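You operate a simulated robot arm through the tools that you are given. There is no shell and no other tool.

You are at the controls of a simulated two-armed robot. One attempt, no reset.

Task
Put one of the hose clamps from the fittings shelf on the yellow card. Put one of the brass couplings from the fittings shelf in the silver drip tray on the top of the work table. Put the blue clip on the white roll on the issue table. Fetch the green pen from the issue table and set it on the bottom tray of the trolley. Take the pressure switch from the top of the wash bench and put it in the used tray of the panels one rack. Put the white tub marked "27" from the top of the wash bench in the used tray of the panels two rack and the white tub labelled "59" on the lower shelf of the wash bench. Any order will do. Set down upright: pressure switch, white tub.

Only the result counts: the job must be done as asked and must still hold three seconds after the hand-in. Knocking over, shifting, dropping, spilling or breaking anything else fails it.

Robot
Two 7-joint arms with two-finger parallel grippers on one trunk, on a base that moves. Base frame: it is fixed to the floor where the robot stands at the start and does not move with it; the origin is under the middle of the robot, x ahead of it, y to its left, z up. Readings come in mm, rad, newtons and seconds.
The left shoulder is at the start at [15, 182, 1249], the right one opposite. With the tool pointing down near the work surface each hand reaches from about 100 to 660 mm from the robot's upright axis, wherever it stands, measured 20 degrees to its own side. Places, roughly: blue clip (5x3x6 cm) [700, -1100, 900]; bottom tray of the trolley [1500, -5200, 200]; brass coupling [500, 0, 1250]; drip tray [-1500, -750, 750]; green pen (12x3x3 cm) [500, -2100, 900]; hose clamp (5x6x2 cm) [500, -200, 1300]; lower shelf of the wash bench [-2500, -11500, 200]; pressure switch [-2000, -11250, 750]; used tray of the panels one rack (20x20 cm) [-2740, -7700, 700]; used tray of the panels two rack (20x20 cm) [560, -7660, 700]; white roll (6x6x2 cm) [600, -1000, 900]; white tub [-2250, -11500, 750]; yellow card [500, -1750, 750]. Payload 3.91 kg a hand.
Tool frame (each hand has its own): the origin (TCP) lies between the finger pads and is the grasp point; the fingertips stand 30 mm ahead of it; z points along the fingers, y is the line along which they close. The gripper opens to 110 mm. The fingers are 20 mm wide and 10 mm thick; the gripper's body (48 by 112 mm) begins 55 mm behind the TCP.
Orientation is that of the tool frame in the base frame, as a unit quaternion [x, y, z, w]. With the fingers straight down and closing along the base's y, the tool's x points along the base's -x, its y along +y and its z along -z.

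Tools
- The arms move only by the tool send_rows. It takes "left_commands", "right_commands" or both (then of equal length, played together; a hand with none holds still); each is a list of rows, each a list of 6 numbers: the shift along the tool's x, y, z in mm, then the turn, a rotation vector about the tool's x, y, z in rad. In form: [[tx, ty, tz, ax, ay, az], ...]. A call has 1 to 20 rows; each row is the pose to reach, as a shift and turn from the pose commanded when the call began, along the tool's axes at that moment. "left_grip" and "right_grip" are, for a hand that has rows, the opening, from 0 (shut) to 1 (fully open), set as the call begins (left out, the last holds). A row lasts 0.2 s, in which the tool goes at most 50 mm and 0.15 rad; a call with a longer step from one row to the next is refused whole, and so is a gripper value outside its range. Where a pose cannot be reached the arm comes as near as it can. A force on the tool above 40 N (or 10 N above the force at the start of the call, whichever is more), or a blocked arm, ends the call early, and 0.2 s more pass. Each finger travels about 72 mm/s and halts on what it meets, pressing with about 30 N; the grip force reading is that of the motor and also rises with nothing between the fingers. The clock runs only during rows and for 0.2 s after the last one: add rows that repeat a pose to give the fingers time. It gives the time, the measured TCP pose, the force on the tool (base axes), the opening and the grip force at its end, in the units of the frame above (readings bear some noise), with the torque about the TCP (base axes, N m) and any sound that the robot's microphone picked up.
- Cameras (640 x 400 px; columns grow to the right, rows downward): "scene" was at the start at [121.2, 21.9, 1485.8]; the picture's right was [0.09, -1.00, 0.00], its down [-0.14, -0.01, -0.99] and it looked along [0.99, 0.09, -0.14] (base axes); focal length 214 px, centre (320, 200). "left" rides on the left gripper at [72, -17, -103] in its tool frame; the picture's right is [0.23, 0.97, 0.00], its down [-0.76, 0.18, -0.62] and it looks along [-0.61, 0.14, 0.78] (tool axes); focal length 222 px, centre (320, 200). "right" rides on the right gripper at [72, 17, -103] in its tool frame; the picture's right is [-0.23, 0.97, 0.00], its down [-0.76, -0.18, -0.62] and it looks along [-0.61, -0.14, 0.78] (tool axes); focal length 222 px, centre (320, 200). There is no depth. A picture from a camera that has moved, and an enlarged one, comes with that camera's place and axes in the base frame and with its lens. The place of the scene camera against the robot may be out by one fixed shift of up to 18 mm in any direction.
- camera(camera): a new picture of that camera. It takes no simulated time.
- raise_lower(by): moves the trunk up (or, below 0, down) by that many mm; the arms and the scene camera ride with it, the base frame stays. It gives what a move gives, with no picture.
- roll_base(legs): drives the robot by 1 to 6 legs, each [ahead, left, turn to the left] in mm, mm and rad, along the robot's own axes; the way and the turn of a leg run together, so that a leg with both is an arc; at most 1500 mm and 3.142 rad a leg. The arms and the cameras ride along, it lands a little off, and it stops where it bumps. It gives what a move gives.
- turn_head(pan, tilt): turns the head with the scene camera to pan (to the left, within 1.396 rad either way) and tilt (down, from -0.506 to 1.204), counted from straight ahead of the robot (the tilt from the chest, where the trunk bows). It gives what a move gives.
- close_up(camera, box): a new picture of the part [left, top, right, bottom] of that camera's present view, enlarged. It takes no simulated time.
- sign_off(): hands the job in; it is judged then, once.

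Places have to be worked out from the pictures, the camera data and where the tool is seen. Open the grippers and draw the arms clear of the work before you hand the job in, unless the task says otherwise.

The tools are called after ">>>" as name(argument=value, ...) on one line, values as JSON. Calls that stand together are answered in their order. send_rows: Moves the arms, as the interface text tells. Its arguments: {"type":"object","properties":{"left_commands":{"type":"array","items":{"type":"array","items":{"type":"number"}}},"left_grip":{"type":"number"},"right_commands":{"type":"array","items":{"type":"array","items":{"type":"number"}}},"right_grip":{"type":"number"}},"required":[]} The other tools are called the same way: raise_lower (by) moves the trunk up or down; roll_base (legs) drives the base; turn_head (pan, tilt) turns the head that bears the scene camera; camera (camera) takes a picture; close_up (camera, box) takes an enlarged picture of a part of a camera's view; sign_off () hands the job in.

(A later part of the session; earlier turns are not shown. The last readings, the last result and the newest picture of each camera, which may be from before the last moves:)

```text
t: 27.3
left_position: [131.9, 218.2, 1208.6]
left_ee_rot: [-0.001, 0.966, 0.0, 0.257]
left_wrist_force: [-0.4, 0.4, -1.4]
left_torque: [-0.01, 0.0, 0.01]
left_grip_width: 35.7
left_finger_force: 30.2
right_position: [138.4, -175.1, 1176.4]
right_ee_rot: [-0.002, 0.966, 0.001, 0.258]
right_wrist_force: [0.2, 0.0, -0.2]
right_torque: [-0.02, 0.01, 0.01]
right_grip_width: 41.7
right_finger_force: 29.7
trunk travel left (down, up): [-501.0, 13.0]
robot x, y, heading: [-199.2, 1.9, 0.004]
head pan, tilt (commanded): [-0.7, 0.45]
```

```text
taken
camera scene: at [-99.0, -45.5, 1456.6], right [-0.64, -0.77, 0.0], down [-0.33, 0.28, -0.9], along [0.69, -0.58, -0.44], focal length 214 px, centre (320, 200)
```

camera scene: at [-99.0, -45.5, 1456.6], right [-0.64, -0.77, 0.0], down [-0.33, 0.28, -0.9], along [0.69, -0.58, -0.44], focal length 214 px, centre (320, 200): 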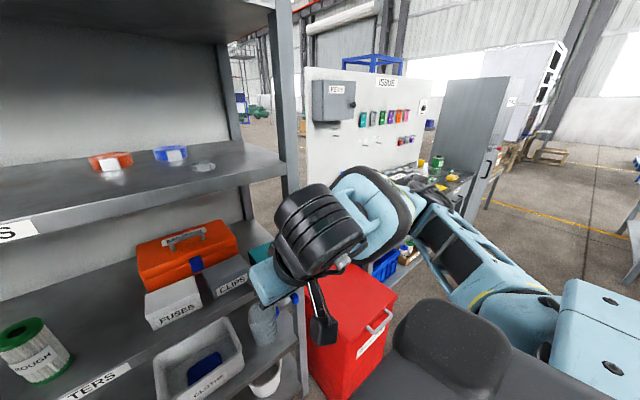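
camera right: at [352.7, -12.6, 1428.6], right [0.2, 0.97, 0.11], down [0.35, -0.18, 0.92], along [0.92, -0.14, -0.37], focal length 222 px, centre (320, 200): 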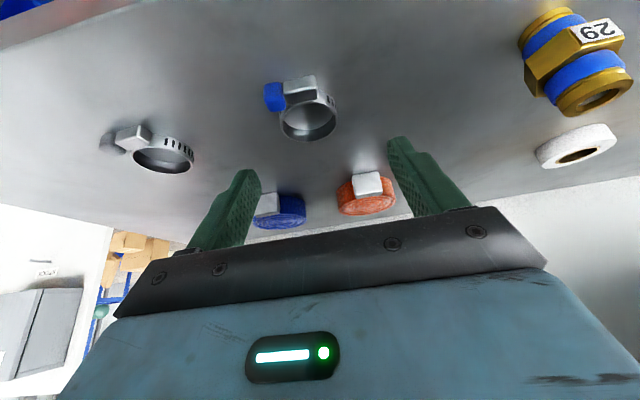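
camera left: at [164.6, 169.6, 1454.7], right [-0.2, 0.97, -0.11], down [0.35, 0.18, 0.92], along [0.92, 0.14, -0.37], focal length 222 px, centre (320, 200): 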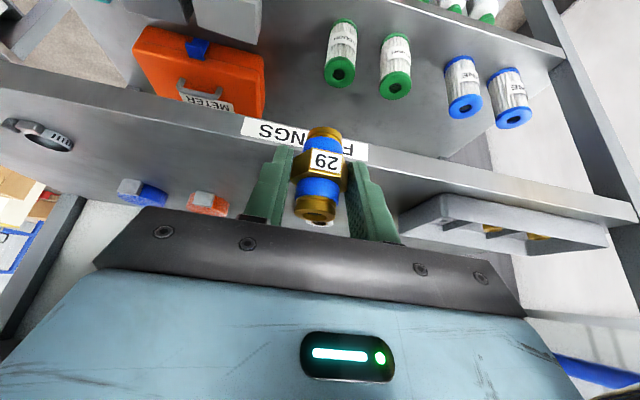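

I look further right and down at the floor to check the path toward the issue table.

>>> turn_head(pan=-1.35, tilt=0.5)

>>> camera(camera="scene")

>>> turn_head(pan=-0.9, tilt=1.0)

>>> camera(camera="scene")

```text
t: 28.3
left_position: [133.0, 218.6, 1206.8]
left_ee_rot: [-0.001, 0.966, 0.001, 0.258]
left_wrist_force: [-0.1, -0.2, -0.6]
left_torque: [0.05, 0.03, 0.0]
left_grip_width: 35.8
left_finger_force: 29.8
right_position: [138.9, -176.2, 1177.1]
right_ee_rot: [-0.002, 0.966, 0.001, 0.257]
right_wrist_force: [-0.8, 0.3, 0.4]
right_torque: [0.04, 0.01, 0.01]
right_grip_width: 41.7
right_finger_force: 29.5
trunk travel left (down, up): [-501.0, 13.0]
robot x, y, heading: [-200.3, 5.1, 0.005]
head pan, tilt (commanded): [-1.349, 0.499]
```

```text
taken
camera scene: at [-149.2, -75.3, 1452.2], right [-0.97, -0.22, 0.0], down [-0.11, 0.47, -0.88], along [0.2, -0.86, -0.48], focal length 214 px, centre (320, 200)
```

scene: 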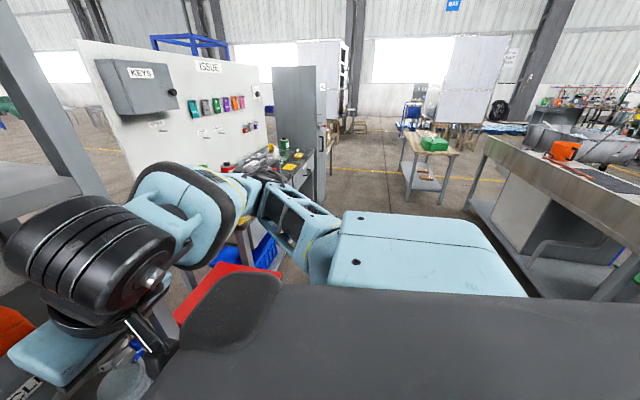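

```text
t: 29.2
left_position: [132.3, 217.9, 1206.2]
left_ee_rot: [-0.001, 0.966, 0.0, 0.257]
left_wrist_force: [-0.1, 0.2, 0.5]
left_torque: [0.0, 0.03, 0.03]
left_grip_width: 35.7
left_finger_force: 30.2
right_position: [139.1, -177.5, 1176.3]
right_ee_rot: [-0.002, 0.966, 0.001, 0.258]
right_wrist_force: [0.4, -0.4, 0.0]
right_torque: [-0.02, 0.01, -0.01]
right_grip_width: 41.7
right_finger_force: 30.0
trunk travel left (down, up): [-501.0, 13.0]
robot x, y, heading: [-201.1, 1.0, 0.001]
head pan, tilt (commanded): [-0.901, 1.0]
```

```text
taken
camera scene: at [-126.2, -41.1, 1411.1], right [-0.78, -0.62, 0.0], down [-0.52, 0.66, -0.54], along [0.34, -0.42, -0.84], focal length 214 px, centre (320, 200)
```

scene: 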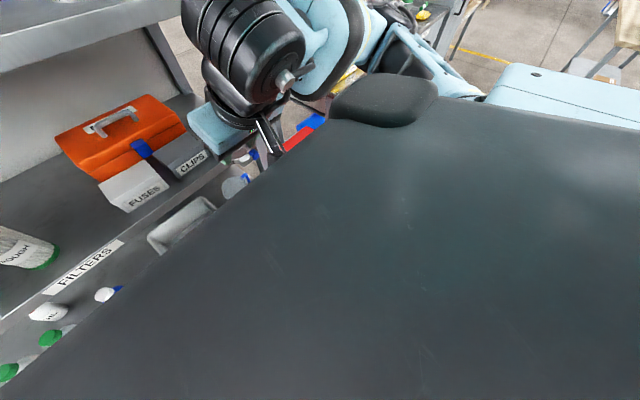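

The aisle between the issue table and the long work table on the other side looks clear. I strafe right 1000 mm, parallel to the shelf and clear of the red bin.

>>> roll_base(legs=[[0, -1000, 0]])

>>> turn_head(pan=-0.5, tilt=0.5)

>>> camera(camera="scene")

```text
t: 38.1
left_position: [127.1, -770.9, 1206.9]
left_ee_rot: [0.014, 0.966, -0.004, 0.258]
left_wrist_force: [0.2, 0.6, -0.9]
left_torque: [0.0, 0.02, 0.0]
left_grip_width: 35.7
left_finger_force: 29.5
right_position: [120.9, -1164.5, 1176.3]
right_ee_rot: [0.014, 0.966, -0.004, 0.257]
right_wrist_force: [0.3, -0.5, -0.8]
right_torque: [0.03, -0.01, 0.0]
right_grip_width: 41.7
right_finger_force: 29.6
trunk travel left (down, up): [-501.0, 13.0]
robot x, y, heading: [-205.3, -975.8, -0.026]
head pan, tilt (commanded): [-0.901, 1.0]
```

```text
t: 39.1
left_position: [125.8, -770.1, 1207.9]
left_ee_rot: [0.015, 0.966, -0.005, 0.258]
left_wrist_force: [-0.5, -0.7, -1.2]
left_torque: [-0.02, 0.0, 0.0]
left_grip_width: 35.8
left_finger_force: 30.1
right_position: [121.2, -1165.2, 1176.7]
right_ee_rot: [0.014, 0.966, -0.004, 0.257]
right_wrist_force: [0.5, 0.1, 0.2]
right_torque: [0.02, 0.01, 0.01]
right_grip_width: 41.3
right_finger_force: 30.2
trunk travel left (down, up): [-501.0, 13.0]
robot x, y, heading: [-209.2, -980.4, -0.031]
head pan, tilt (commanded): [-0.499, 0.499]
```

```text
taken
camera scene: at [-103.6, -1011.2, 1452.1], right [-0.5, -0.86, 0.0], down [-0.41, 0.24, -0.88], along [0.76, -0.44, -0.48], focal length 214 px, centre (320, 200)
```

scene: 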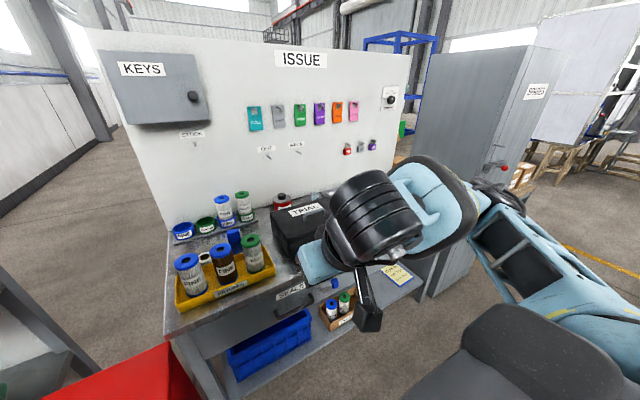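

I am now left of the issue table. I zoom in on its top to find the clip, roll, card and pen.

>>> close_up(camera="scene", box=[150, 170, 470, 370])

>>> camera(camera="right")

>>> camera(camera="left")

```text
2.00 times, centred on (310, 270) of scene
camera zoom: at [-103.6, -1011.2, 1452.1], right [-0.5, -0.86, 0.0], down [-0.41, 0.24, -0.88], along [0.76, -0.44, -0.48], focal length 429 px, centre (340, 60)
```

zoom: 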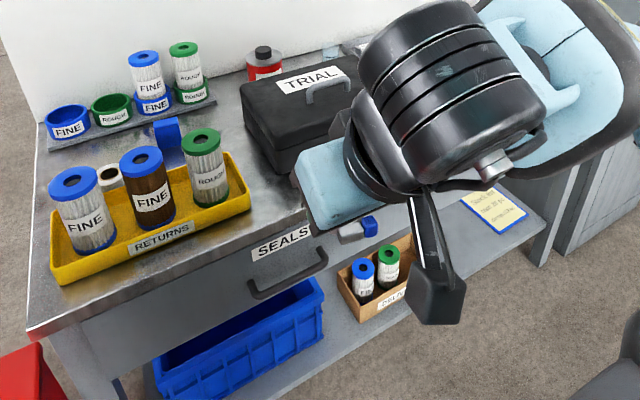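

```text
taken
camera right: at [4.8, -1143.8, 1230.8], right [0.23, 0.97, 0.11], down [0.34, -0.19, 0.92], along [0.91, -0.17, -0.38], focal length 222 px, centre (320, 200)
```

right: 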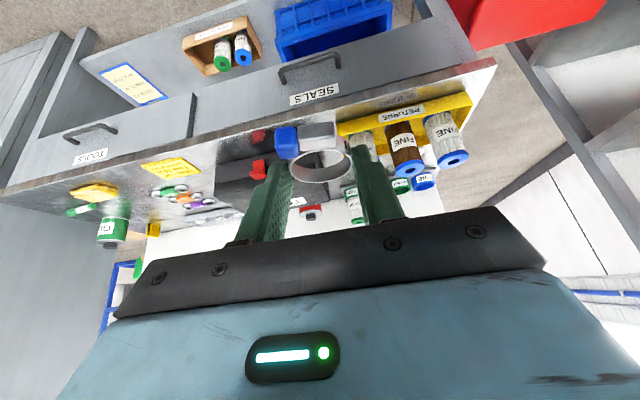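

```text
taken
camera left: at [11.0, -782.8, 1260.7], right [-0.17, 0.98, -0.11], down [0.35, 0.17, 0.92], along [0.92, 0.12, -0.38], focal length 222 px, centre (320, 200)
```

left: 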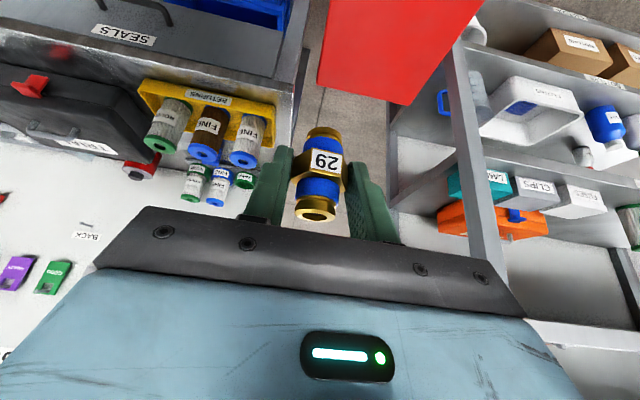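

In the wrist view, the yellow written card lies on the right half of the table, with a green pen further right near a green jar. I strafe right another 550 mm and correct the small heading drift.

>>> roll_base(legs=[[0, -550, 0.03]])

>>> turn_head(pan=-0.15, tilt=0.55)

>>> camera(camera="scene")

>>> camera(camera="right")

```text
t: 44.4
left_position: [112.1, -1309.8, 1208.0]
left_ee_rot: [0.001, 0.966, -0.001, 0.257]
left_wrist_force: [-0.6, -0.1, 0.1]
left_torque: [-0.01, 0.01, -0.04]
left_grip_width: 36.0
left_finger_force: 30.1
right_position: [117.7, -1704.9, 1176.0]
right_ee_rot: [0.001, 0.966, 0.0, 0.259]
right_wrist_force: [0.4, -0.3, -0.8]
right_torque: [0.01, -0.01, 0.0]
right_grip_width: 41.1
right_finger_force: 29.1
trunk travel left (down, up): [-501.0, 13.0]
robot x, y, heading: [-220.6, -1529.0, 0.0]
head pan, tilt (commanded): [-0.499, 0.499]
```

```text
t: 45.2
left_position: [112.5, -1310.9, 1207.2]
left_ee_rot: [0.001, 0.966, 0.0, 0.258]
left_wrist_force: [0.8, 0.0, -0.9]
left_torque: [0.05, 0.02, 0.02]
left_grip_width: 36.0
left_finger_force: 30.5
right_position: [117.0, -1705.5, 1177.3]
right_ee_rot: [0.0, 0.966, 0.0, 0.258]
right_wrist_force: [0.3, -0.5, 0.3]
right_torque: [-0.03, -0.01, 0.01]
right_grip_width: 41.4
right_finger_force: 29.9
trunk travel left (down, up): [-501.0, 13.0]
robot x, y, heading: [-220.2, -1528.1, -0.003]
head pan, tilt (commanded): [-0.15, 0.55]
```

```text
taken
camera scene: at [-102.0, -1527.2, 1447.6], right [-0.15, -0.99, 0.0], down [-0.52, 0.08, -0.85], along [0.84, -0.13, -0.52], focal length 214 px, centre (320, 200)
```

scene: 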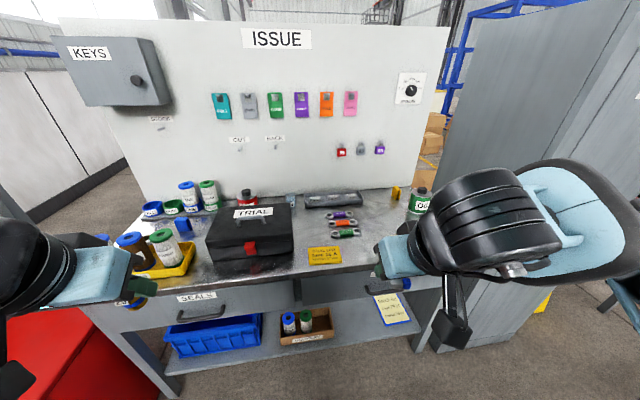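

```text
taken
camera right: at [0.7, -1686.9, 1230.8], right [0.2, 0.97, 0.11], down [0.35, -0.18, 0.92], along [0.92, -0.14, -0.38], focal length 222 px, centre (320, 200)
```

right: 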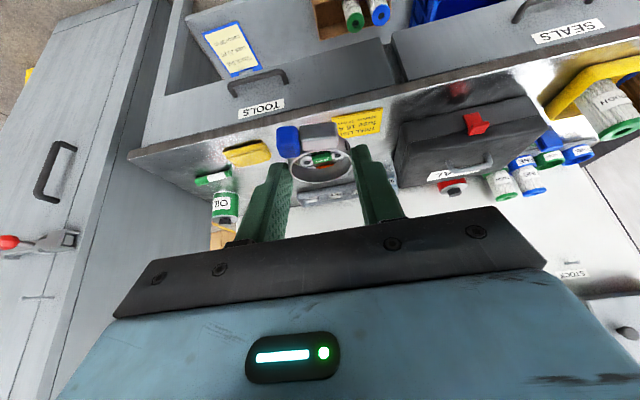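

I place the yellow card at about [469, -1640] on a top around z = 855, with the table's front edge near x = 361. I drive forward 180 mm to bring the card within comfortable reach.

>>> roll_base(legs=[[180, 0, 0]])

>>> turn_head(pan=-0.15, tilt=0.75)

>>> camera(camera="scene")

>>> camera(camera="right")

```text
t: 46.7
left_position: [287.9, -1309.1, 1207.3]
left_ee_rot: [0.0, 0.966, 0.001, 0.257]
left_wrist_force: [-0.2, 0.3, -0.8]
left_torque: [0.01, 0.01, 0.02]
left_grip_width: 36.0
left_finger_force: 29.8
right_position: [293.7, -1704.9, 1176.6]
right_ee_rot: [0.002, 0.966, -0.001, 0.258]
right_wrist_force: [-0.5, 0.3, 0.1]
right_torque: [0.04, 0.0, -0.01]
right_grip_width: 41.2
right_finger_force: 30.1
trunk travel left (down, up): [-501.0, 13.0]
robot x, y, heading: [-45.1, -1528.1, 0.001]
head pan, tilt (commanded): [-0.15, 0.55]
```

```text
t: 47.4
left_position: [288.6, -1309.9, 1206.2]
left_ee_rot: [0.0, 0.966, 0.0, 0.258]
left_wrist_force: [0.1, 1.0, -0.9]
left_torque: [0.01, 0.03, 0.01]
left_grip_width: 35.8
left_finger_force: 29.4
right_position: [292.8, -1705.5, 1176.6]
right_ee_rot: [0.0, 0.966, 0.0, 0.259]
right_wrist_force: [-0.9, 0.6, -0.9]
right_torque: [0.0, -0.01, -0.01]
right_grip_width: 41.6
right_finger_force: 29.6
trunk travel left (down, up): [-501.0, 13.0]
robot x, y, heading: [-48.1, -1529.0, -0.009]
head pan, tilt (commanded): [-0.15, 0.75]
```

```text
taken
camera scene: at [67.4, -1526.2, 1430.2], right [-0.15, -0.99, 0.0], down [-0.67, 0.1, -0.73], along [0.72, -0.11, -0.68], focal length 214 px, centre (320, 200)
```

scene: 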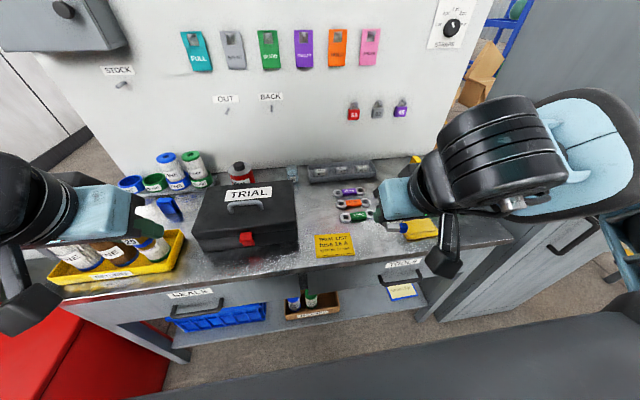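

```text
taken
camera right: at [176.9, -1686.9, 1230.7], right [0.2, 0.97, 0.11], down [0.35, -0.18, 0.92], along [0.92, -0.14, -0.38], focal length 222 px, centre (320, 200)
```

right: 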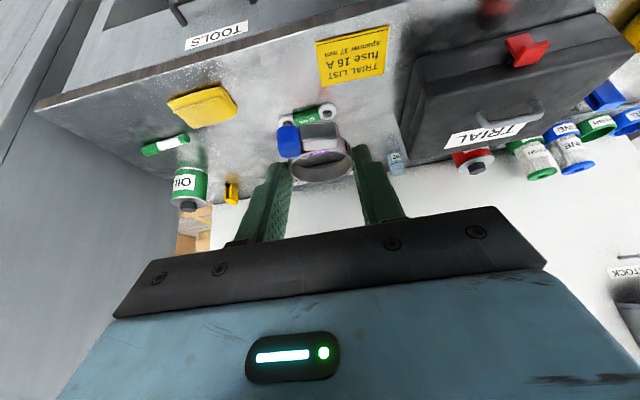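

There are two yellow candidates: the "TRIAL LIST" card on the top and a yellow sheet lower down by the TOOLS drawer. I zoom in on both.

>>> close_up(camera="scene", box=[270, 160, 470, 330])

>>> close_up(camera="right", box=[120, 0, 420, 220])

```text
2.35 times, centred on (370, 245) of scene
camera zoom: at [67.4, -1526.2, 1430.2], right [-0.15, -0.99, 0.0], down [-0.67, 0.1, -0.73], along [0.72, -0.11, -0.68], focal length 505 px, centre (202, 94)
```

zoom: 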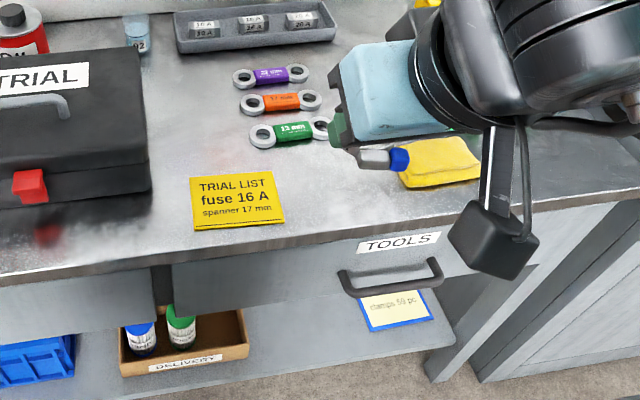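

```text
1.82 times, centred on (270, 110) of right
camera zoom: at [176.9, -1686.9, 1230.7], right [0.2, 0.97, 0.11], down [0.35, -0.18, 0.92], along [0.92, -0.14, -0.38], focal length 404 px, centre (411, 364)
```

zoom: 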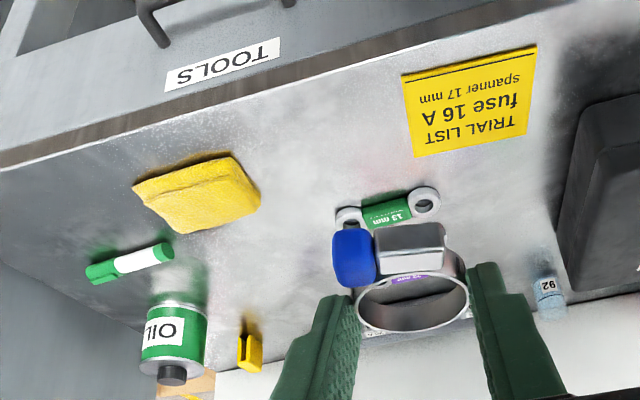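

The yellow "TRIAL LIST" card on the top is the target; I place its centre at about [458, -1645], with the top near 855–876. I bring the held clamp over the card, staying about 45 mm above the surface.

>>> send_rows(right_commands=[[-2, 8, 34, 0, 0, 0], [-3, 16, 68, 0, 0, 0], [-5, 24, 102, 0, 0, 0], [-6, 32, 136, 0, 0, 0], [-8, 40, 170, 0, 0, 0], [-9, 48, 204, 0, 0, 0], [-11, 55, 238, 0, 0, 0], [-12.3, 60, 265, 0, 0, 0], [-12.3, 60, 265, 0, 0, 0]])

>>> camera(camera="right")

>>> camera(camera="scene")

```text
t: 49.4
left_position: [287.8, -1310.8, 1206.3]
left_ee_rot: [-0.001, 0.966, 0.001, 0.258]
left_wrist_force: [-0.7, 0.0, -0.7]
left_torque: [-0.01, 0.0, -0.01]
left_grip_width: 35.9
left_finger_force: 29.5
right_position: [435.6, -1643.4, 953.4]
right_ee_rot: [0.001, 0.966, 0.0, 0.258]
right_wrist_force: [0.1, -0.3, 0.1]
right_torque: [0.0, 0.01, 0.0]
right_grip_width: 41.2
right_finger_force: 30.0
trunk travel left (down, up): [-501.0, 13.0]
robot x, y, heading: [-46.7, -1528.5, 0.002]
head pan, tilt (commanded): [-0.15, 0.75]
```

```text
taken
camera right: at [320.2, -1625.5, 1008.0], right [0.2, 0.97, 0.11], down [0.35, -0.18, 0.92], along [0.92, -0.14, -0.37], focal length 222 px, centre (320, 200)
```

right: 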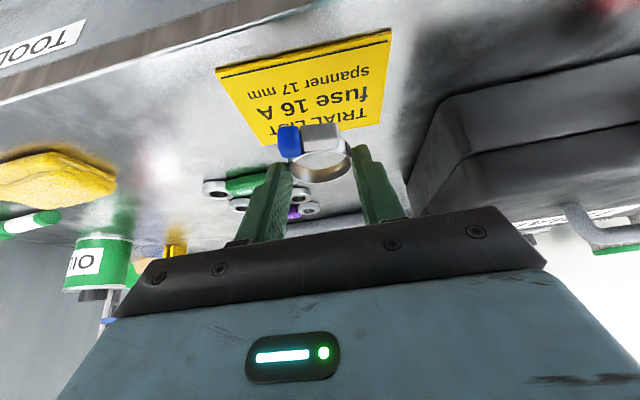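

```text
taken
camera scene: at [66.8, -1526.3, 1430.2], right [-0.15, -0.99, 0.0], down [-0.67, 0.1, -0.73], along [0.72, -0.11, -0.68], focal length 214 px, centre (320, 200)
```

scene: 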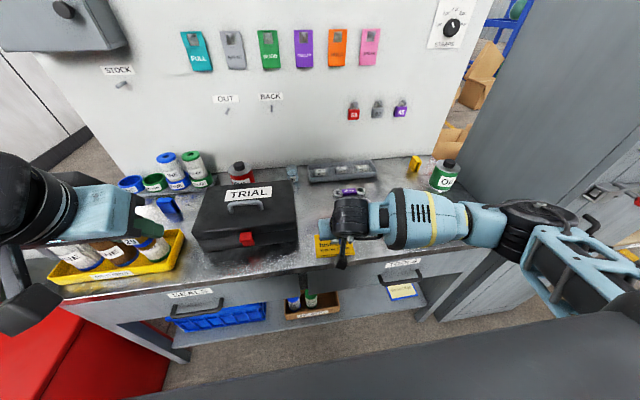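

Comparing the card's apparent size in two wrist views gives a card height of about z = 864. The card spans x 416–500 and y -1698 to -1583. I lower the clamp to about 10 mm above it.

>>> send_rows(right_commands=[[3, 0, 11, 0, 0, 0], [6, 0, 22, 0, 0, 0], [9, 0, 34, 0, 0, 0], [12.1, 0, 45, 0, 0, 0], [12.1, 0, 45, 0, 0, 0]])

>>> close_up(camera="right", box=[160, 20, 480, 220])

>>> close_up(camera="scene", box=[270, 180, 430, 280])

```text
t: 50.6
left_position: [288.4, -1309.9, 1208.2]
left_ee_rot: [-0.001, 0.966, 0.0, 0.258]
left_wrist_force: [-0.8, -0.2, -0.9]
left_torque: [-0.01, -0.03, 0.01]
left_grip_width: 35.8
left_finger_force: 30.2
right_position: [448.8, -1643.3, 907.3]
right_ee_rot: [0.0, 0.966, 0.0, 0.258]
right_wrist_force: [-0.2, 0.1, -0.9]
right_torque: [0.01, 0.03, 0.0]
right_grip_width: 41.5
right_finger_force: 29.9
trunk travel left (down, up): [-501.0, 13.0]
robot x, y, heading: [-42.8, -1526.5, 0.0]
head pan, tilt (commanded): [-0.15, 0.75]
```

```text
2.00 times, centred on (320, 120) of right
camera zoom: at [331.9, -1625.7, 961.8], right [0.2, 0.97, 0.11], down [0.35, -0.18, 0.92], along [0.92, -0.14, -0.37], focal length 444 px, centre (320, 360)
```

zoom: 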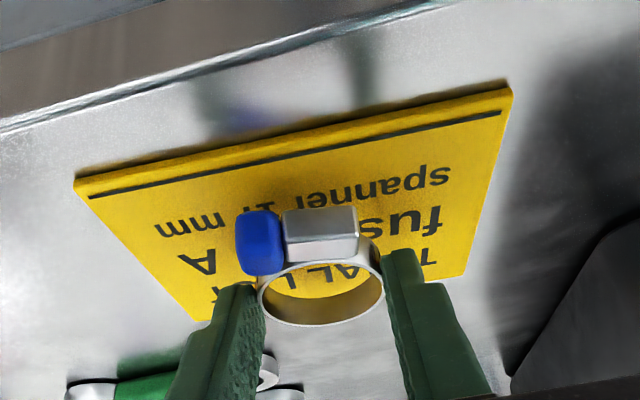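

```text
4.00 times, centred on (350, 230) of scene
camera zoom: at [67.0, -1526.2, 1430.2], right [-0.15, -0.99, 0.0], down [-0.67, 0.1, -0.73], along [0.72, -0.11, -0.68], focal length 858 px, centre (200, 80)
```

zoom: 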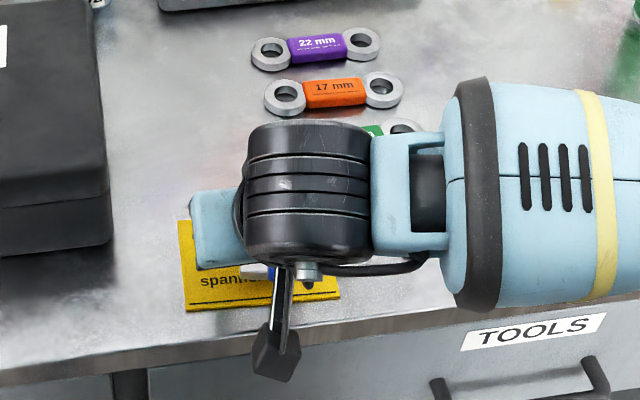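

The clamp is over the card. I lower it 8 mm in small steps, shifting 5 mm nearer, and watch the force.

>>> send_rows(right_commands=[[5, 0, -0.5, 0, 0, 0], [6.3, 0, 1, 0, 0, 0], [7.3, 0, 2.7, 0, 0, 0], [8.3, 0, 4.4, 0, 0, 0], [8.3, 0, 4.4, 0, 0, 0]])

>>> close_up(camera="right", box=[160, 20, 480, 220])

```text
t: 51.8
left_position: [287.4, -1309.7, 1205.9]
left_ee_rot: [0.0, 0.966, 0.001, 0.258]
left_wrist_force: [0.6, -0.9, -0.1]
left_torque: [-0.03, 0.02, 0.0]
left_grip_width: 35.5
left_finger_force: 30.3
right_position: [442.8, -1645.0, 898.7]
right_ee_rot: [0.001, 0.966, 0.0, 0.259]
right_wrist_force: [0.5, -0.3, -0.7]
right_torque: [-0.01, 0.0, -0.04]
right_grip_width: 41.7
right_finger_force: 29.6
trunk travel left (down, up): [-501.0, 13.0]
robot x, y, heading: [-42.4, -1528.6, -0.005]
head pan, tilt (commanded): [-0.15, 0.75]
```

```text
2.00 times, centred on (320, 120) of right
camera zoom: at [327.0, -1627.4, 954.1], right [0.2, 0.97, 0.11], down [0.35, -0.18, 0.92], along [0.92, -0.14, -0.37], focal length 444 px, centre (320, 360)
```

zoom: 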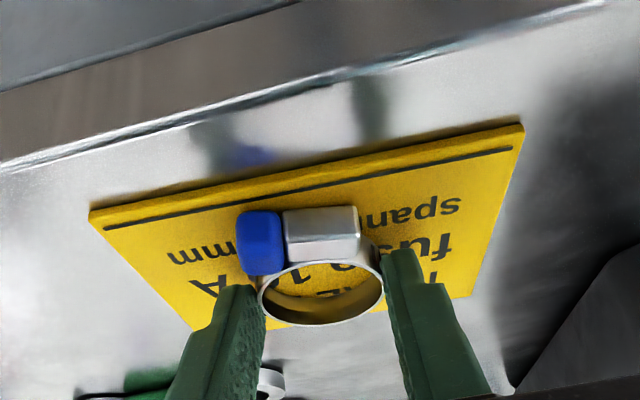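

No contact yet. I continue down in 1.5 mm steps.

>>> send_rows(right_commands=[[0.75, 0, 1.3, 0, 0, 0], [1.5, 0, 2.6, 0, 0, 0], [2.25, 0, 3.9, 0, 0, 0], [3, 0, 5.2, 0, 0, 0], [3, 0, 5.2, 0, 0, 0]])

>>> close_up(camera="right", box=[160, 20, 480, 220])

```text
t: 53.0
left_position: [287.2, -1310.8, 1208.7]
left_ee_rot: [-0.001, 0.966, 0.001, 0.259]
left_wrist_force: [-0.4, 0.4, -0.1]
left_torque: [0.0, 0.0, -0.03]
left_grip_width: 35.8
left_finger_force: 30.1
right_position: [443.9, -1644.2, 897.5]
right_ee_rot: [0.0, 0.965, 0.001, 0.261]
right_wrist_force: [1.7, -1.6, 22.2]
right_torque: [-0.14, 0.03, 0.09]
right_grip_width: 41.4
right_finger_force: 30.5
trunk travel left (down, up): [-501.0, 13.0]
robot x, y, heading: [-41.9, -1523.8, 0.001]
head pan, tilt (commanded): [-0.15, 0.75]
```

```text
2.00 times, centred on (320, 120) of right
camera zoom: at [326.9, -1626.6, 950.9], right [0.2, 0.97, 0.12], down [0.34, -0.18, 0.92], along [0.92, -0.14, -0.37], focal length 444 px, centre (320, 360)
```

zoom: 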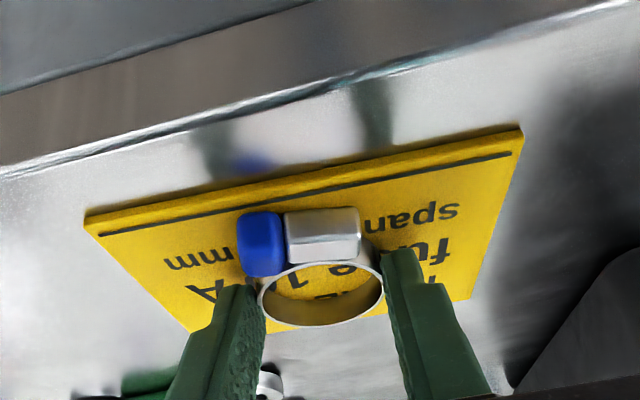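

The clamp is resting on the card, with 22 N upward at TCP z 897.5. I ease up 4 mm to take off the pressure and then open the fingers.

>>> send_rows(right_commands=[[-1, 0, -1.7, 0, 0, 0], [-2, 0, -3.5, 0, 0, 0], [-2, 0, -3.5, 0, 0, 0]])

>>> send_rows(right_commands=[[0, 0, 0, 0, 0, 0], [0, 0, 0, 0, 0, 0], [0, 0, 0, 0, 0, 0]], right_grip=0.58)

>>> close_up(camera="right", box=[160, 20, 480, 220])

```text
t: 53.8
left_position: [287.4, -1309.4, 1207.6]
left_ee_rot: [0.001, 0.966, 0.0, 0.258]
left_wrist_force: [-1.6, 0.0, -0.8]
left_torque: [-0.01, 0.05, -0.05]
left_grip_width: 35.7
left_finger_force: 29.7
right_position: [442.2, -1645.8, 897.4]
right_ee_rot: [0.0, 0.967, -0.001, 0.257]
right_wrist_force: [2.8, 0.5, 10.9]
right_torque: [0.03, -0.32, 0.02]
right_grip_width: 41.3
right_finger_force: 30.3
trunk travel left (down, up): [-501.0, 13.0]
robot x, y, heading: [-44.0, -1525.1, -0.001]
head pan, tilt (commanded): [-0.15, 0.75]
```

```text
t: 54.6
left_position: [288.1, -1310.6, 1206.9]
left_ee_rot: [-0.001, 0.966, 0.001, 0.258]
left_wrist_force: [0.7, 0.1, -0.9]
left_torque: [0.02, -0.01, 0.01]
left_grip_width: 36.0
left_finger_force: 30.0
right_position: [442.5, -1645.0, 898.1]
right_ee_rot: [0.001, 0.966, 0.0, 0.259]
right_wrist_force: [0.6, -0.3, 0.7]
right_torque: [0.04, -0.03, 0.02]
right_grip_width: 64.2
right_finger_force: 0.0
trunk travel left (down, up): [-501.0, 13.0]
robot x, y, heading: [-43.0, -1524.5, 0.005]
head pan, tilt (commanded): [-0.15, 0.75]
```

```text
2.00 times, centred on (320, 120) of right
camera zoom: at [325.7, -1627.0, 952.0], right [0.2, 0.97, 0.11], down [0.35, -0.18, 0.92], along [0.92, -0.14, -0.38], focal length 444 px, centre (320, 360)
```

zoom: 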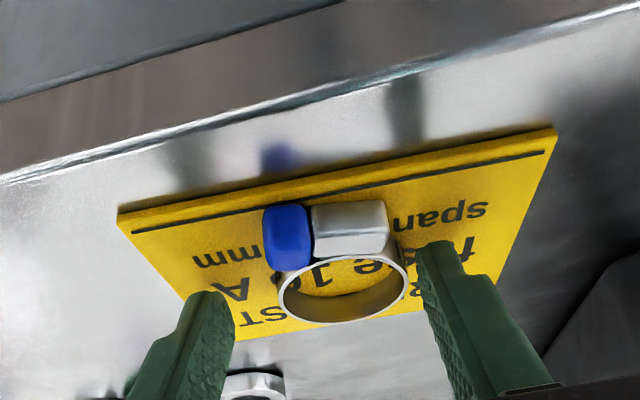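

The fingers are open and the clamp lies on the card. Card and clamp look shifted slightly in the wrist view, so I check with the scene camera against the earlier picture.

>>> close_up(camera="scene", box=[270, 180, 430, 280])

>>> camera(camera="right")

```text
4.00 times, centred on (350, 230) of scene
camera zoom: at [67.1, -1526.3, 1430.2], right [-0.15, -0.99, 0.0], down [-0.67, 0.1, -0.73], along [0.72, -0.11, -0.68], focal length 858 px, centre (200, 80)
```

zoom: 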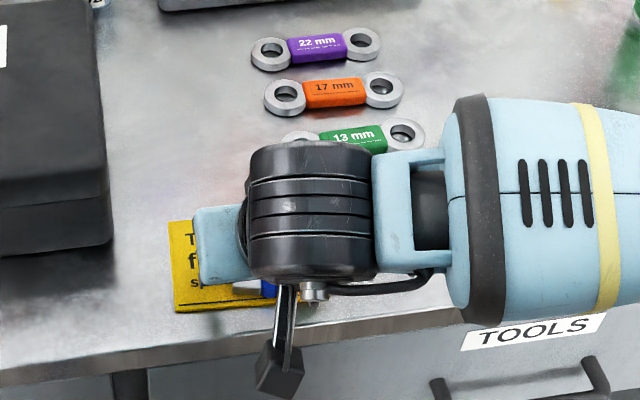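

```text
taken
camera right: at [325.7, -1627.0, 952.0], right [0.2, 0.97, 0.11], down [0.35, -0.18, 0.92], along [0.92, -0.14, -0.38], focal length 222 px, centre (320, 200)
```

right: 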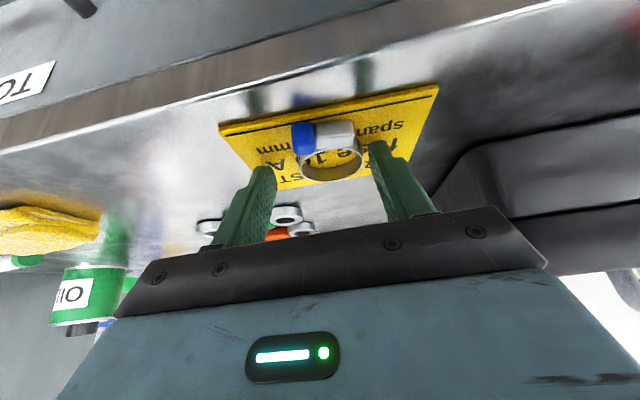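

The card slid about 8 mm left with the clamp when the fingers opened; that is small, and the clamp lies fully on the card. I centre the open fingers and lift straight up and away.

>>> send_rows(right_commands=[[0, 3, 0, 0, 0, 0], [-5, 3, -8.7, 0, 0, 0], [-15, 3, -26, 0, 0, 0], [-30, 3, -52, 0, 0, 0], [-45, 3, -78, 0, 0, 0], [-60, 3, -104, 0, 0, 0], [-75, 3, -130, 0, 0, 0], [-75, 3, -130, 0, 0, 0]])

>>> camera(camera="right")

>>> camera(camera="scene")

```text
t: 56.4
left_position: [288.9, -1309.9, 1207.1]
left_ee_rot: [0.0, 0.966, -0.001, 0.257]
left_wrist_force: [0.9, 0.5, -0.8]
left_torque: [0.01, -0.01, -0.01]
left_grip_width: 35.8
left_finger_force: 29.9
right_position: [444.3, -1644.9, 1049.5]
right_ee_rot: [0.001, 0.966, 0.0, 0.258]
right_wrist_force: [0.3, 0.7, -0.6]
right_torque: [-0.01, 0.01, -0.02]
right_grip_width: 63.8
right_finger_force: 0.1
trunk travel left (down, up): [-501.0, 13.0]
robot x, y, heading: [-46.4, -1529.4, -0.002]
head pan, tilt (commanded): [-0.15, 0.75]
```

```text
taken
camera right: at [327.5, -1626.4, 1104.2], right [0.2, 0.97, 0.11], down [0.35, -0.18, 0.92], along [0.92, -0.14, -0.38], focal length 222 px, centre (320, 200)
```

right: 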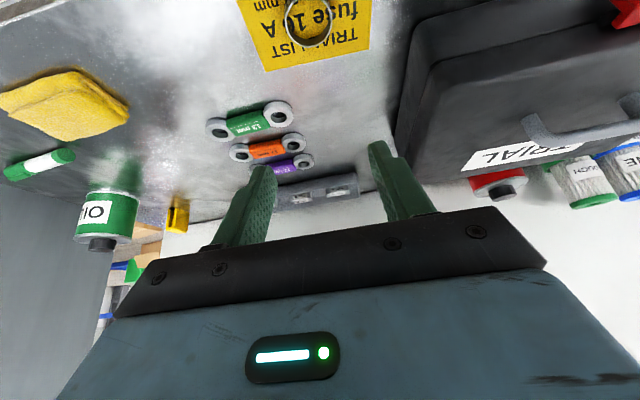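

```text
taken
camera scene: at [67.3, -1526.2, 1430.1], right [-0.15, -0.99, 0.0], down [-0.67, 0.1, -0.73], along [0.72, -0.11, -0.68], focal length 214 px, centre (320, 200)
```

scene: 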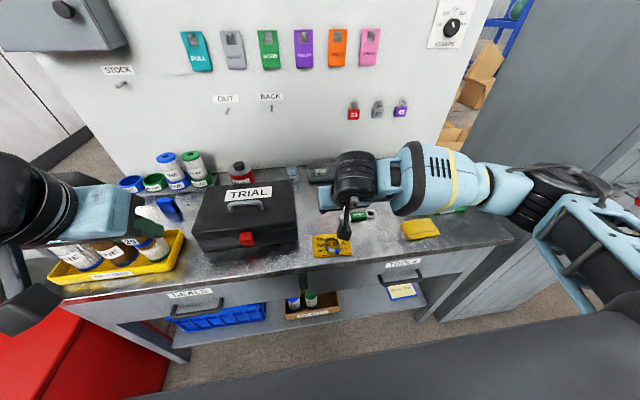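

The clamp lies on the card and nothing else has moved. Next is the blue clip, at about [700, -1085] behind the yellow RETURNS tray. I first raise and retract the right hand so it clears the TRIAL case when I drive left.

>>> send_rows(right_commands=[[0, 0, -35, 0, 0, 0], [0, 0, -70, 0, 0, 0], [10, 0, -105, 0, 0, 0], [30, 0, -135, 0, 0, 0], [50, 0, -165, 0, 0, 0], [65, 0, -187, 0, 0, 0], [65, 0, -187, 0, 0, 0]])

>>> roll_base(legs=[[0, 500, 0]])

>>> turn_head(pan=0.0, tilt=0.6)

>>> camera(camera="scene")

>>> camera(camera="right")

```text
t: 58.0
left_position: [288.6, -1309.1, 1206.9]
left_ee_rot: [0.0, 0.966, 0.0, 0.259]
left_wrist_force: [-0.3, -0.5, -0.4]
left_torque: [0.02, 0.0, -0.01]
left_grip_width: 35.8
left_finger_force: 30.0
right_position: [294.3, -1643.3, 1180.0]
right_ee_rot: [0.001, 0.966, 0.0, 0.258]
right_wrist_force: [-0.6, 0.2, 0.2]
right_torque: [-0.02, -0.02, 0.0]
right_grip_width: 64.0
right_finger_force: 0.0
trunk travel left (down, up): [-501.0, 13.0]
robot x, y, heading: [-45.3, -1528.8, -0.001]
head pan, tilt (commanded): [-0.15, 0.75]
```

```text
t: 62.8
left_position: [290.9, -822.1, 1206.3]
left_ee_rot: [0.003, 0.966, -0.001, 0.258]
left_wrist_force: [0.5, -0.4, -0.8]
left_torque: [-0.01, 0.0, -0.01]
left_grip_width: 36.0
left_finger_force: 29.7
right_position: [295.6, -1154.8, 1180.6]
right_ee_rot: [0.004, 0.966, -0.001, 0.258]
right_wrist_force: [0.8, -0.2, 0.3]
right_torque: [-0.02, -0.05, -0.02]
right_grip_width: 63.6
right_finger_force: 0.1
trunk travel left (down, up): [-501.0, 13.0]
robot x, y, heading: [-43.4, -1039.5, -0.005]
head pan, tilt (commanded): [-0.15, 0.75]
```

```text
t: 63.5
left_position: [291.5, -821.7, 1207.1]
left_ee_rot: [0.003, 0.966, 0.0, 0.258]
left_wrist_force: [-0.4, 0.1, -0.4]
left_torque: [0.02, 0.01, -0.01]
left_grip_width: 35.8
left_finger_force: 30.0
right_position: [296.1, -1154.3, 1179.8]
right_ee_rot: [0.003, 0.966, -0.001, 0.258]
right_wrist_force: [1.1, -0.3, 0.5]
right_torque: [0.0, 0.03, 0.01]
right_grip_width: 64.0
right_finger_force: 0.1
trunk travel left (down, up): [-501.0, 13.0]
robot x, y, heading: [-43.8, -1036.2, -0.006]
head pan, tilt (commanded): [0.0, 0.6]
```

```text
taken
camera scene: at [75.3, -1024.7, 1443.0], right [-0.01, -1.0, 0.0], down [-0.57, 0.0, -0.82], along [0.82, -0.01, -0.57], focal length 214 px, centre (320, 200)
```

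scene: 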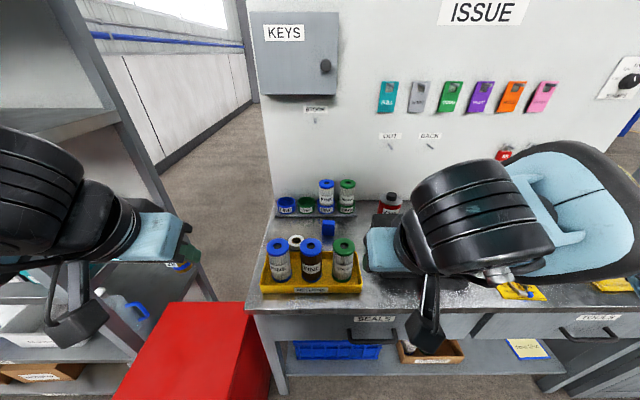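

```text
taken
camera right: at [179.5, -1135.9, 1233.9], right [0.2, 0.97, 0.11], down [0.35, -0.18, 0.92], along [0.92, -0.15, -0.37], focal length 222 px, centre (320, 200)
```

right: 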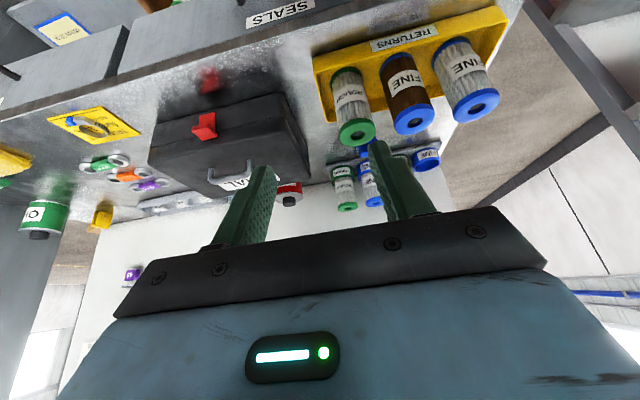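

>>> close_up(camera="scene", box=[250, 165, 410, 305])

>>> close_up(camera="right", box=[260, 0, 520, 220])

```text
2.86 times, centred on (330, 235) of scene
camera zoom: at [75.3, -1024.7, 1443.0], right [-0.01, -1.0, 0.0], down [-0.57, 0.0, -0.82], along [0.82, -0.01, -0.57], focal length 613 px, centre (291, 100)
```

zoom: 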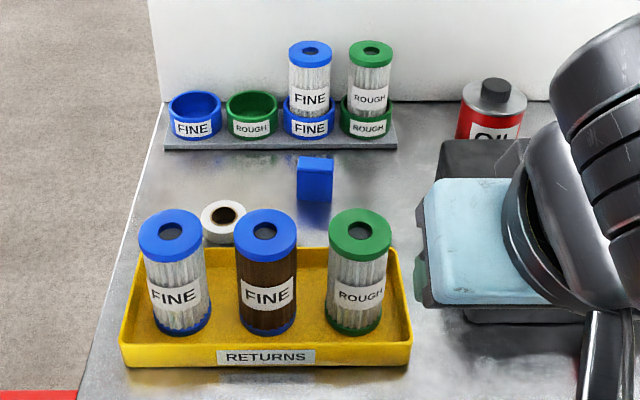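

```text
1.82 times, centred on (390, 110) of right
camera zoom: at [179.5, -1135.9, 1233.9], right [0.2, 0.97, 0.11], down [0.35, -0.18, 0.92], along [0.92, -0.15, -0.37], focal length 404 px, centre (193, 364)
```

zoom: 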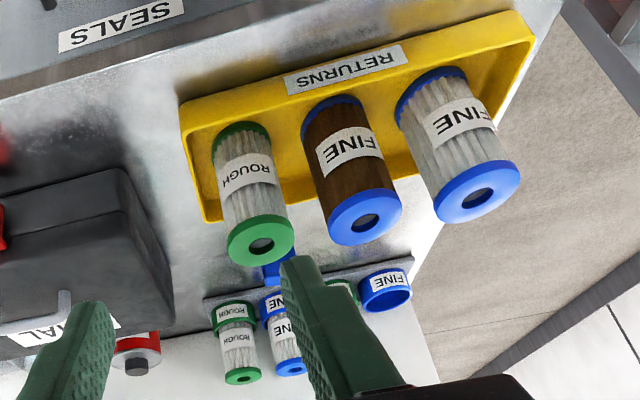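

The blue clip stands upright at about [710, -1077, 890]. The white roll lies flat at about [637, -957], behind the filters in the yellow tray. I drive slightly forward and left, then lower the trunk so the right arm can reach over the tray.

>>> roll_base(legs=[[0, 110, 0], [45, 0, 0]])

>>> raise_lower(by=-150)

>>> camera(camera="scene")

```text
t: 65.6
left_position: [314.6, -718.0, 1205.8]
left_ee_rot: [0.005, 0.966, -0.002, 0.257]
left_wrist_force: [1.7, 0.0, -1.9]
left_torque: [0.0, 0.02, 0.02]
left_grip_width: 35.9
left_finger_force: 30.2
right_position: [317.5, -1051.8, 1179.2]
right_ee_rot: [0.004, 0.966, 0.0, 0.257]
right_wrist_force: [0.4, 0.6, -1.3]
right_torque: [0.02, 0.07, -0.03]
right_grip_width: 63.9
right_finger_force: 0.1
trunk travel left (down, up): [-501.0, 13.0]
robot x, y, heading: [-21.6, -930.9, -0.009]
head pan, tilt (commanded): [0.0, 0.6]
stopped in leg 2: the robot was blocked; the commanded pose is now the measured one
```

```text
t: 67.4
left_position: [336.3, -720.8, 939.9]
left_ee_rot: [0.004, 0.996, 0.0, 0.085]
left_wrist_force: [0.4, 0.2, -1.7]
left_torque: [0.02, 0.01, -0.03]
left_grip_width: 35.6
left_finger_force: 30.0
right_position: [323.6, -1052.9, 984.6]
right_ee_rot: [0.006, 0.982, -0.001, 0.188]
right_wrist_force: [-0.6, -0.5, -0.6]
right_torque: [0.0, 0.01, 0.0]
right_grip_width: 63.7
right_finger_force: 0.0
trunk travel left (down, up): [-351.0, 163.0]
robot x, y, heading: [-22.6, -934.1, -0.011]
head pan, tilt (commanded): [0.0, 0.6]
```

```text
taken
camera scene: at [197.4, -923.5, 1268.8], right [-0.01, -1.0, 0.0], down [-0.56, 0.01, -0.83], along [0.83, -0.01, -0.56], focal length 214 px, centre (320, 200)
```

scene: 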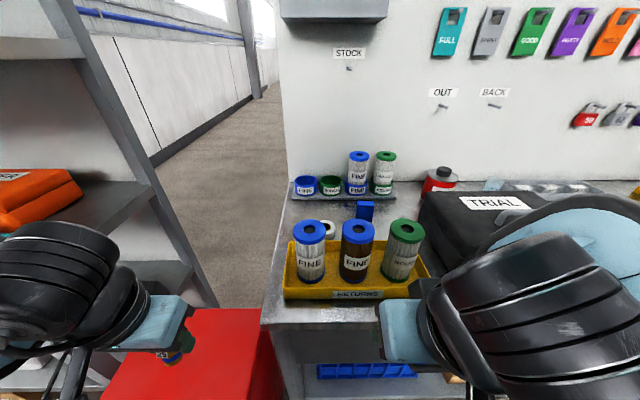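

The base was blocked 20 mm short, so something in front stopped it, either the red bin or the table. Lowering the trunk also bowed it forward. I look closely at the red bin and the table front.

>>> close_up(camera="scene", box=[80, 280, 340, 400])

>>> close_up(camera="scene", box=[270, 140, 450, 310])

>>> camera(camera="left")

>>> camera(camera="right")

```text
2.46 times, centred on (210, 340) of scene
camera zoom: at [197.4, -923.5, 1268.8], right [-0.01, -1.0, 0.0], down [-0.56, 0.01, -0.83], along [0.83, -0.01, -0.56], focal length 528 px, centre (591, -145)
```

zoom: 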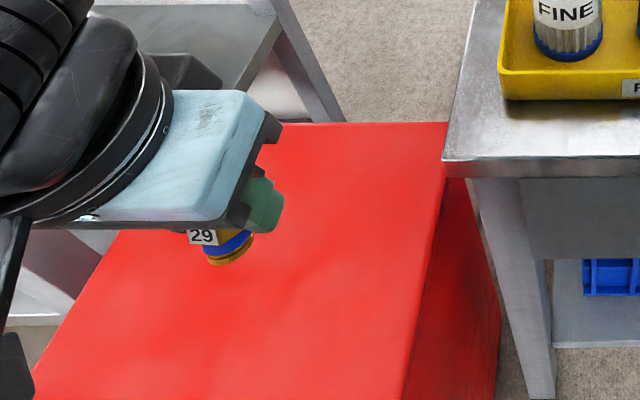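

```text
2.35 times, centred on (360, 225) of scene
camera zoom: at [197.4, -923.5, 1268.8], right [-0.01, -1.0, 0.0], down [-0.56, 0.01, -0.83], along [0.83, -0.01, -0.56], focal length 505 px, centre (226, 141)
```

zoom: 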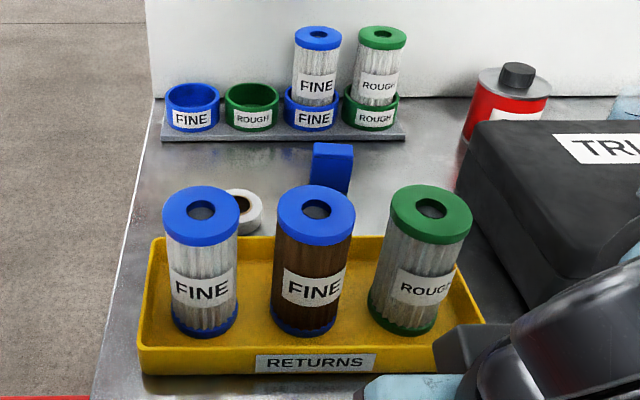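

```text
taken
camera left: at [245.8, -735.8, 1029.8], right [-0.21, 0.98, -0.04], down [0.65, 0.17, 0.74], along [0.73, 0.13, -0.67], focal length 222 px, centre (320, 200)
```

left: 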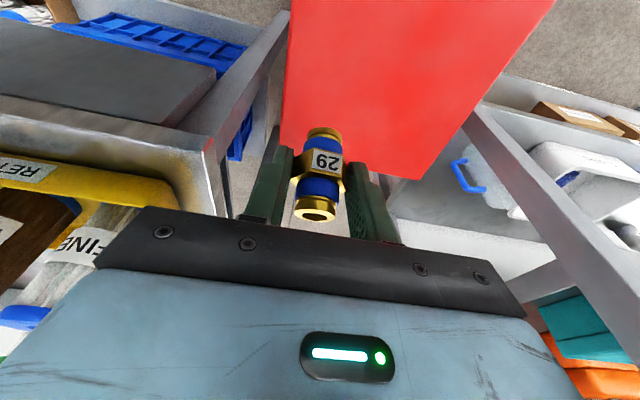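

```text
taken
camera right: at [215.5, -1034.1, 1055.0], right [0.22, 0.97, 0.08], down [0.48, -0.18, 0.86], along [0.85, -0.15, -0.5], focal length 222 px, centre (320, 200)
```

right: 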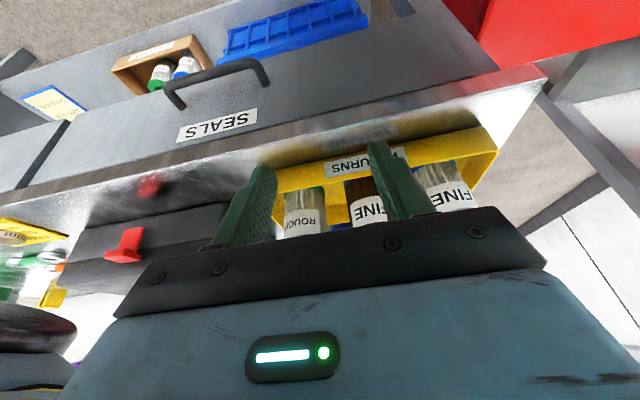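

The red bin does not seem to have moved. I send a tiny holding command to read the settled arm poses after the trunk move.

>>> send_rows(left_commands=[[0, 0, 0, 0, 0, 0]], right_commands=[[0, 0, 0, 0, 0, 0]])

>>> turn_head(pan=0.0, tilt=0.9)

>>> camera(camera="scene")

```text
t: 67.8
left_position: [336.2, -721.9, 941.0]
left_ee_rot: [0.006, 0.996, 0.0, 0.085]
left_wrist_force: [0.2, -0.1, -1.7]
left_torque: [-0.03, 0.01, 0.02]
left_grip_width: 35.9
left_finger_force: 30.0
right_position: [322.7, -1053.2, 985.2]
right_ee_rot: [0.005, 0.982, -0.001, 0.187]
right_wrist_force: [-1.0, 1.2, 0.9]
right_torque: [0.01, -0.02, 0.0]
right_grip_width: 63.7
right_finger_force: 0.1
trunk travel left (down, up): [-351.0, 163.0]
robot x, y, heading: [-22.4, -934.9, -0.01]
head pan, tilt (commanded): [0.0, 0.6]
```

```text
t: 68.6
left_position: [336.2, -720.9, 940.6]
left_ee_rot: [0.005, 0.996, 0.0, 0.086]
left_wrist_force: [-0.1, 0.0, -0.8]
left_torque: [0.01, 0.02, -0.01]
left_grip_width: 35.9
left_finger_force: 30.1
right_position: [323.4, -1053.4, 985.4]
right_ee_rot: [0.006, 0.982, -0.001, 0.188]
right_wrist_force: [1.2, 0.0, 0.0]
right_torque: [-0.02, -0.03, -0.01]
right_grip_width: 63.6
right_finger_force: 0.0
trunk travel left (down, up): [-351.0, 163.0]
robot x, y, heading: [-21.7, -936.9, -0.009]
head pan, tilt (commanded): [0.0, 0.901]
```

```text
taken
camera scene: at [184.6, -923.4, 1244.0], right [-0.01, -1.0, 0.0], down [-0.78, 0.01, -0.62], along [0.62, -0.01, -0.78], focal length 214 px, centre (320, 200)
```

scene: 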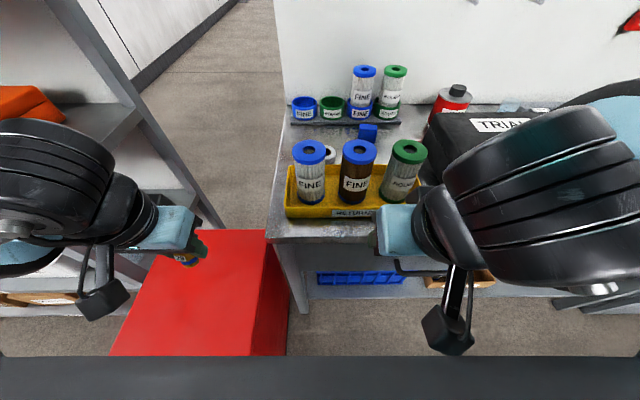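

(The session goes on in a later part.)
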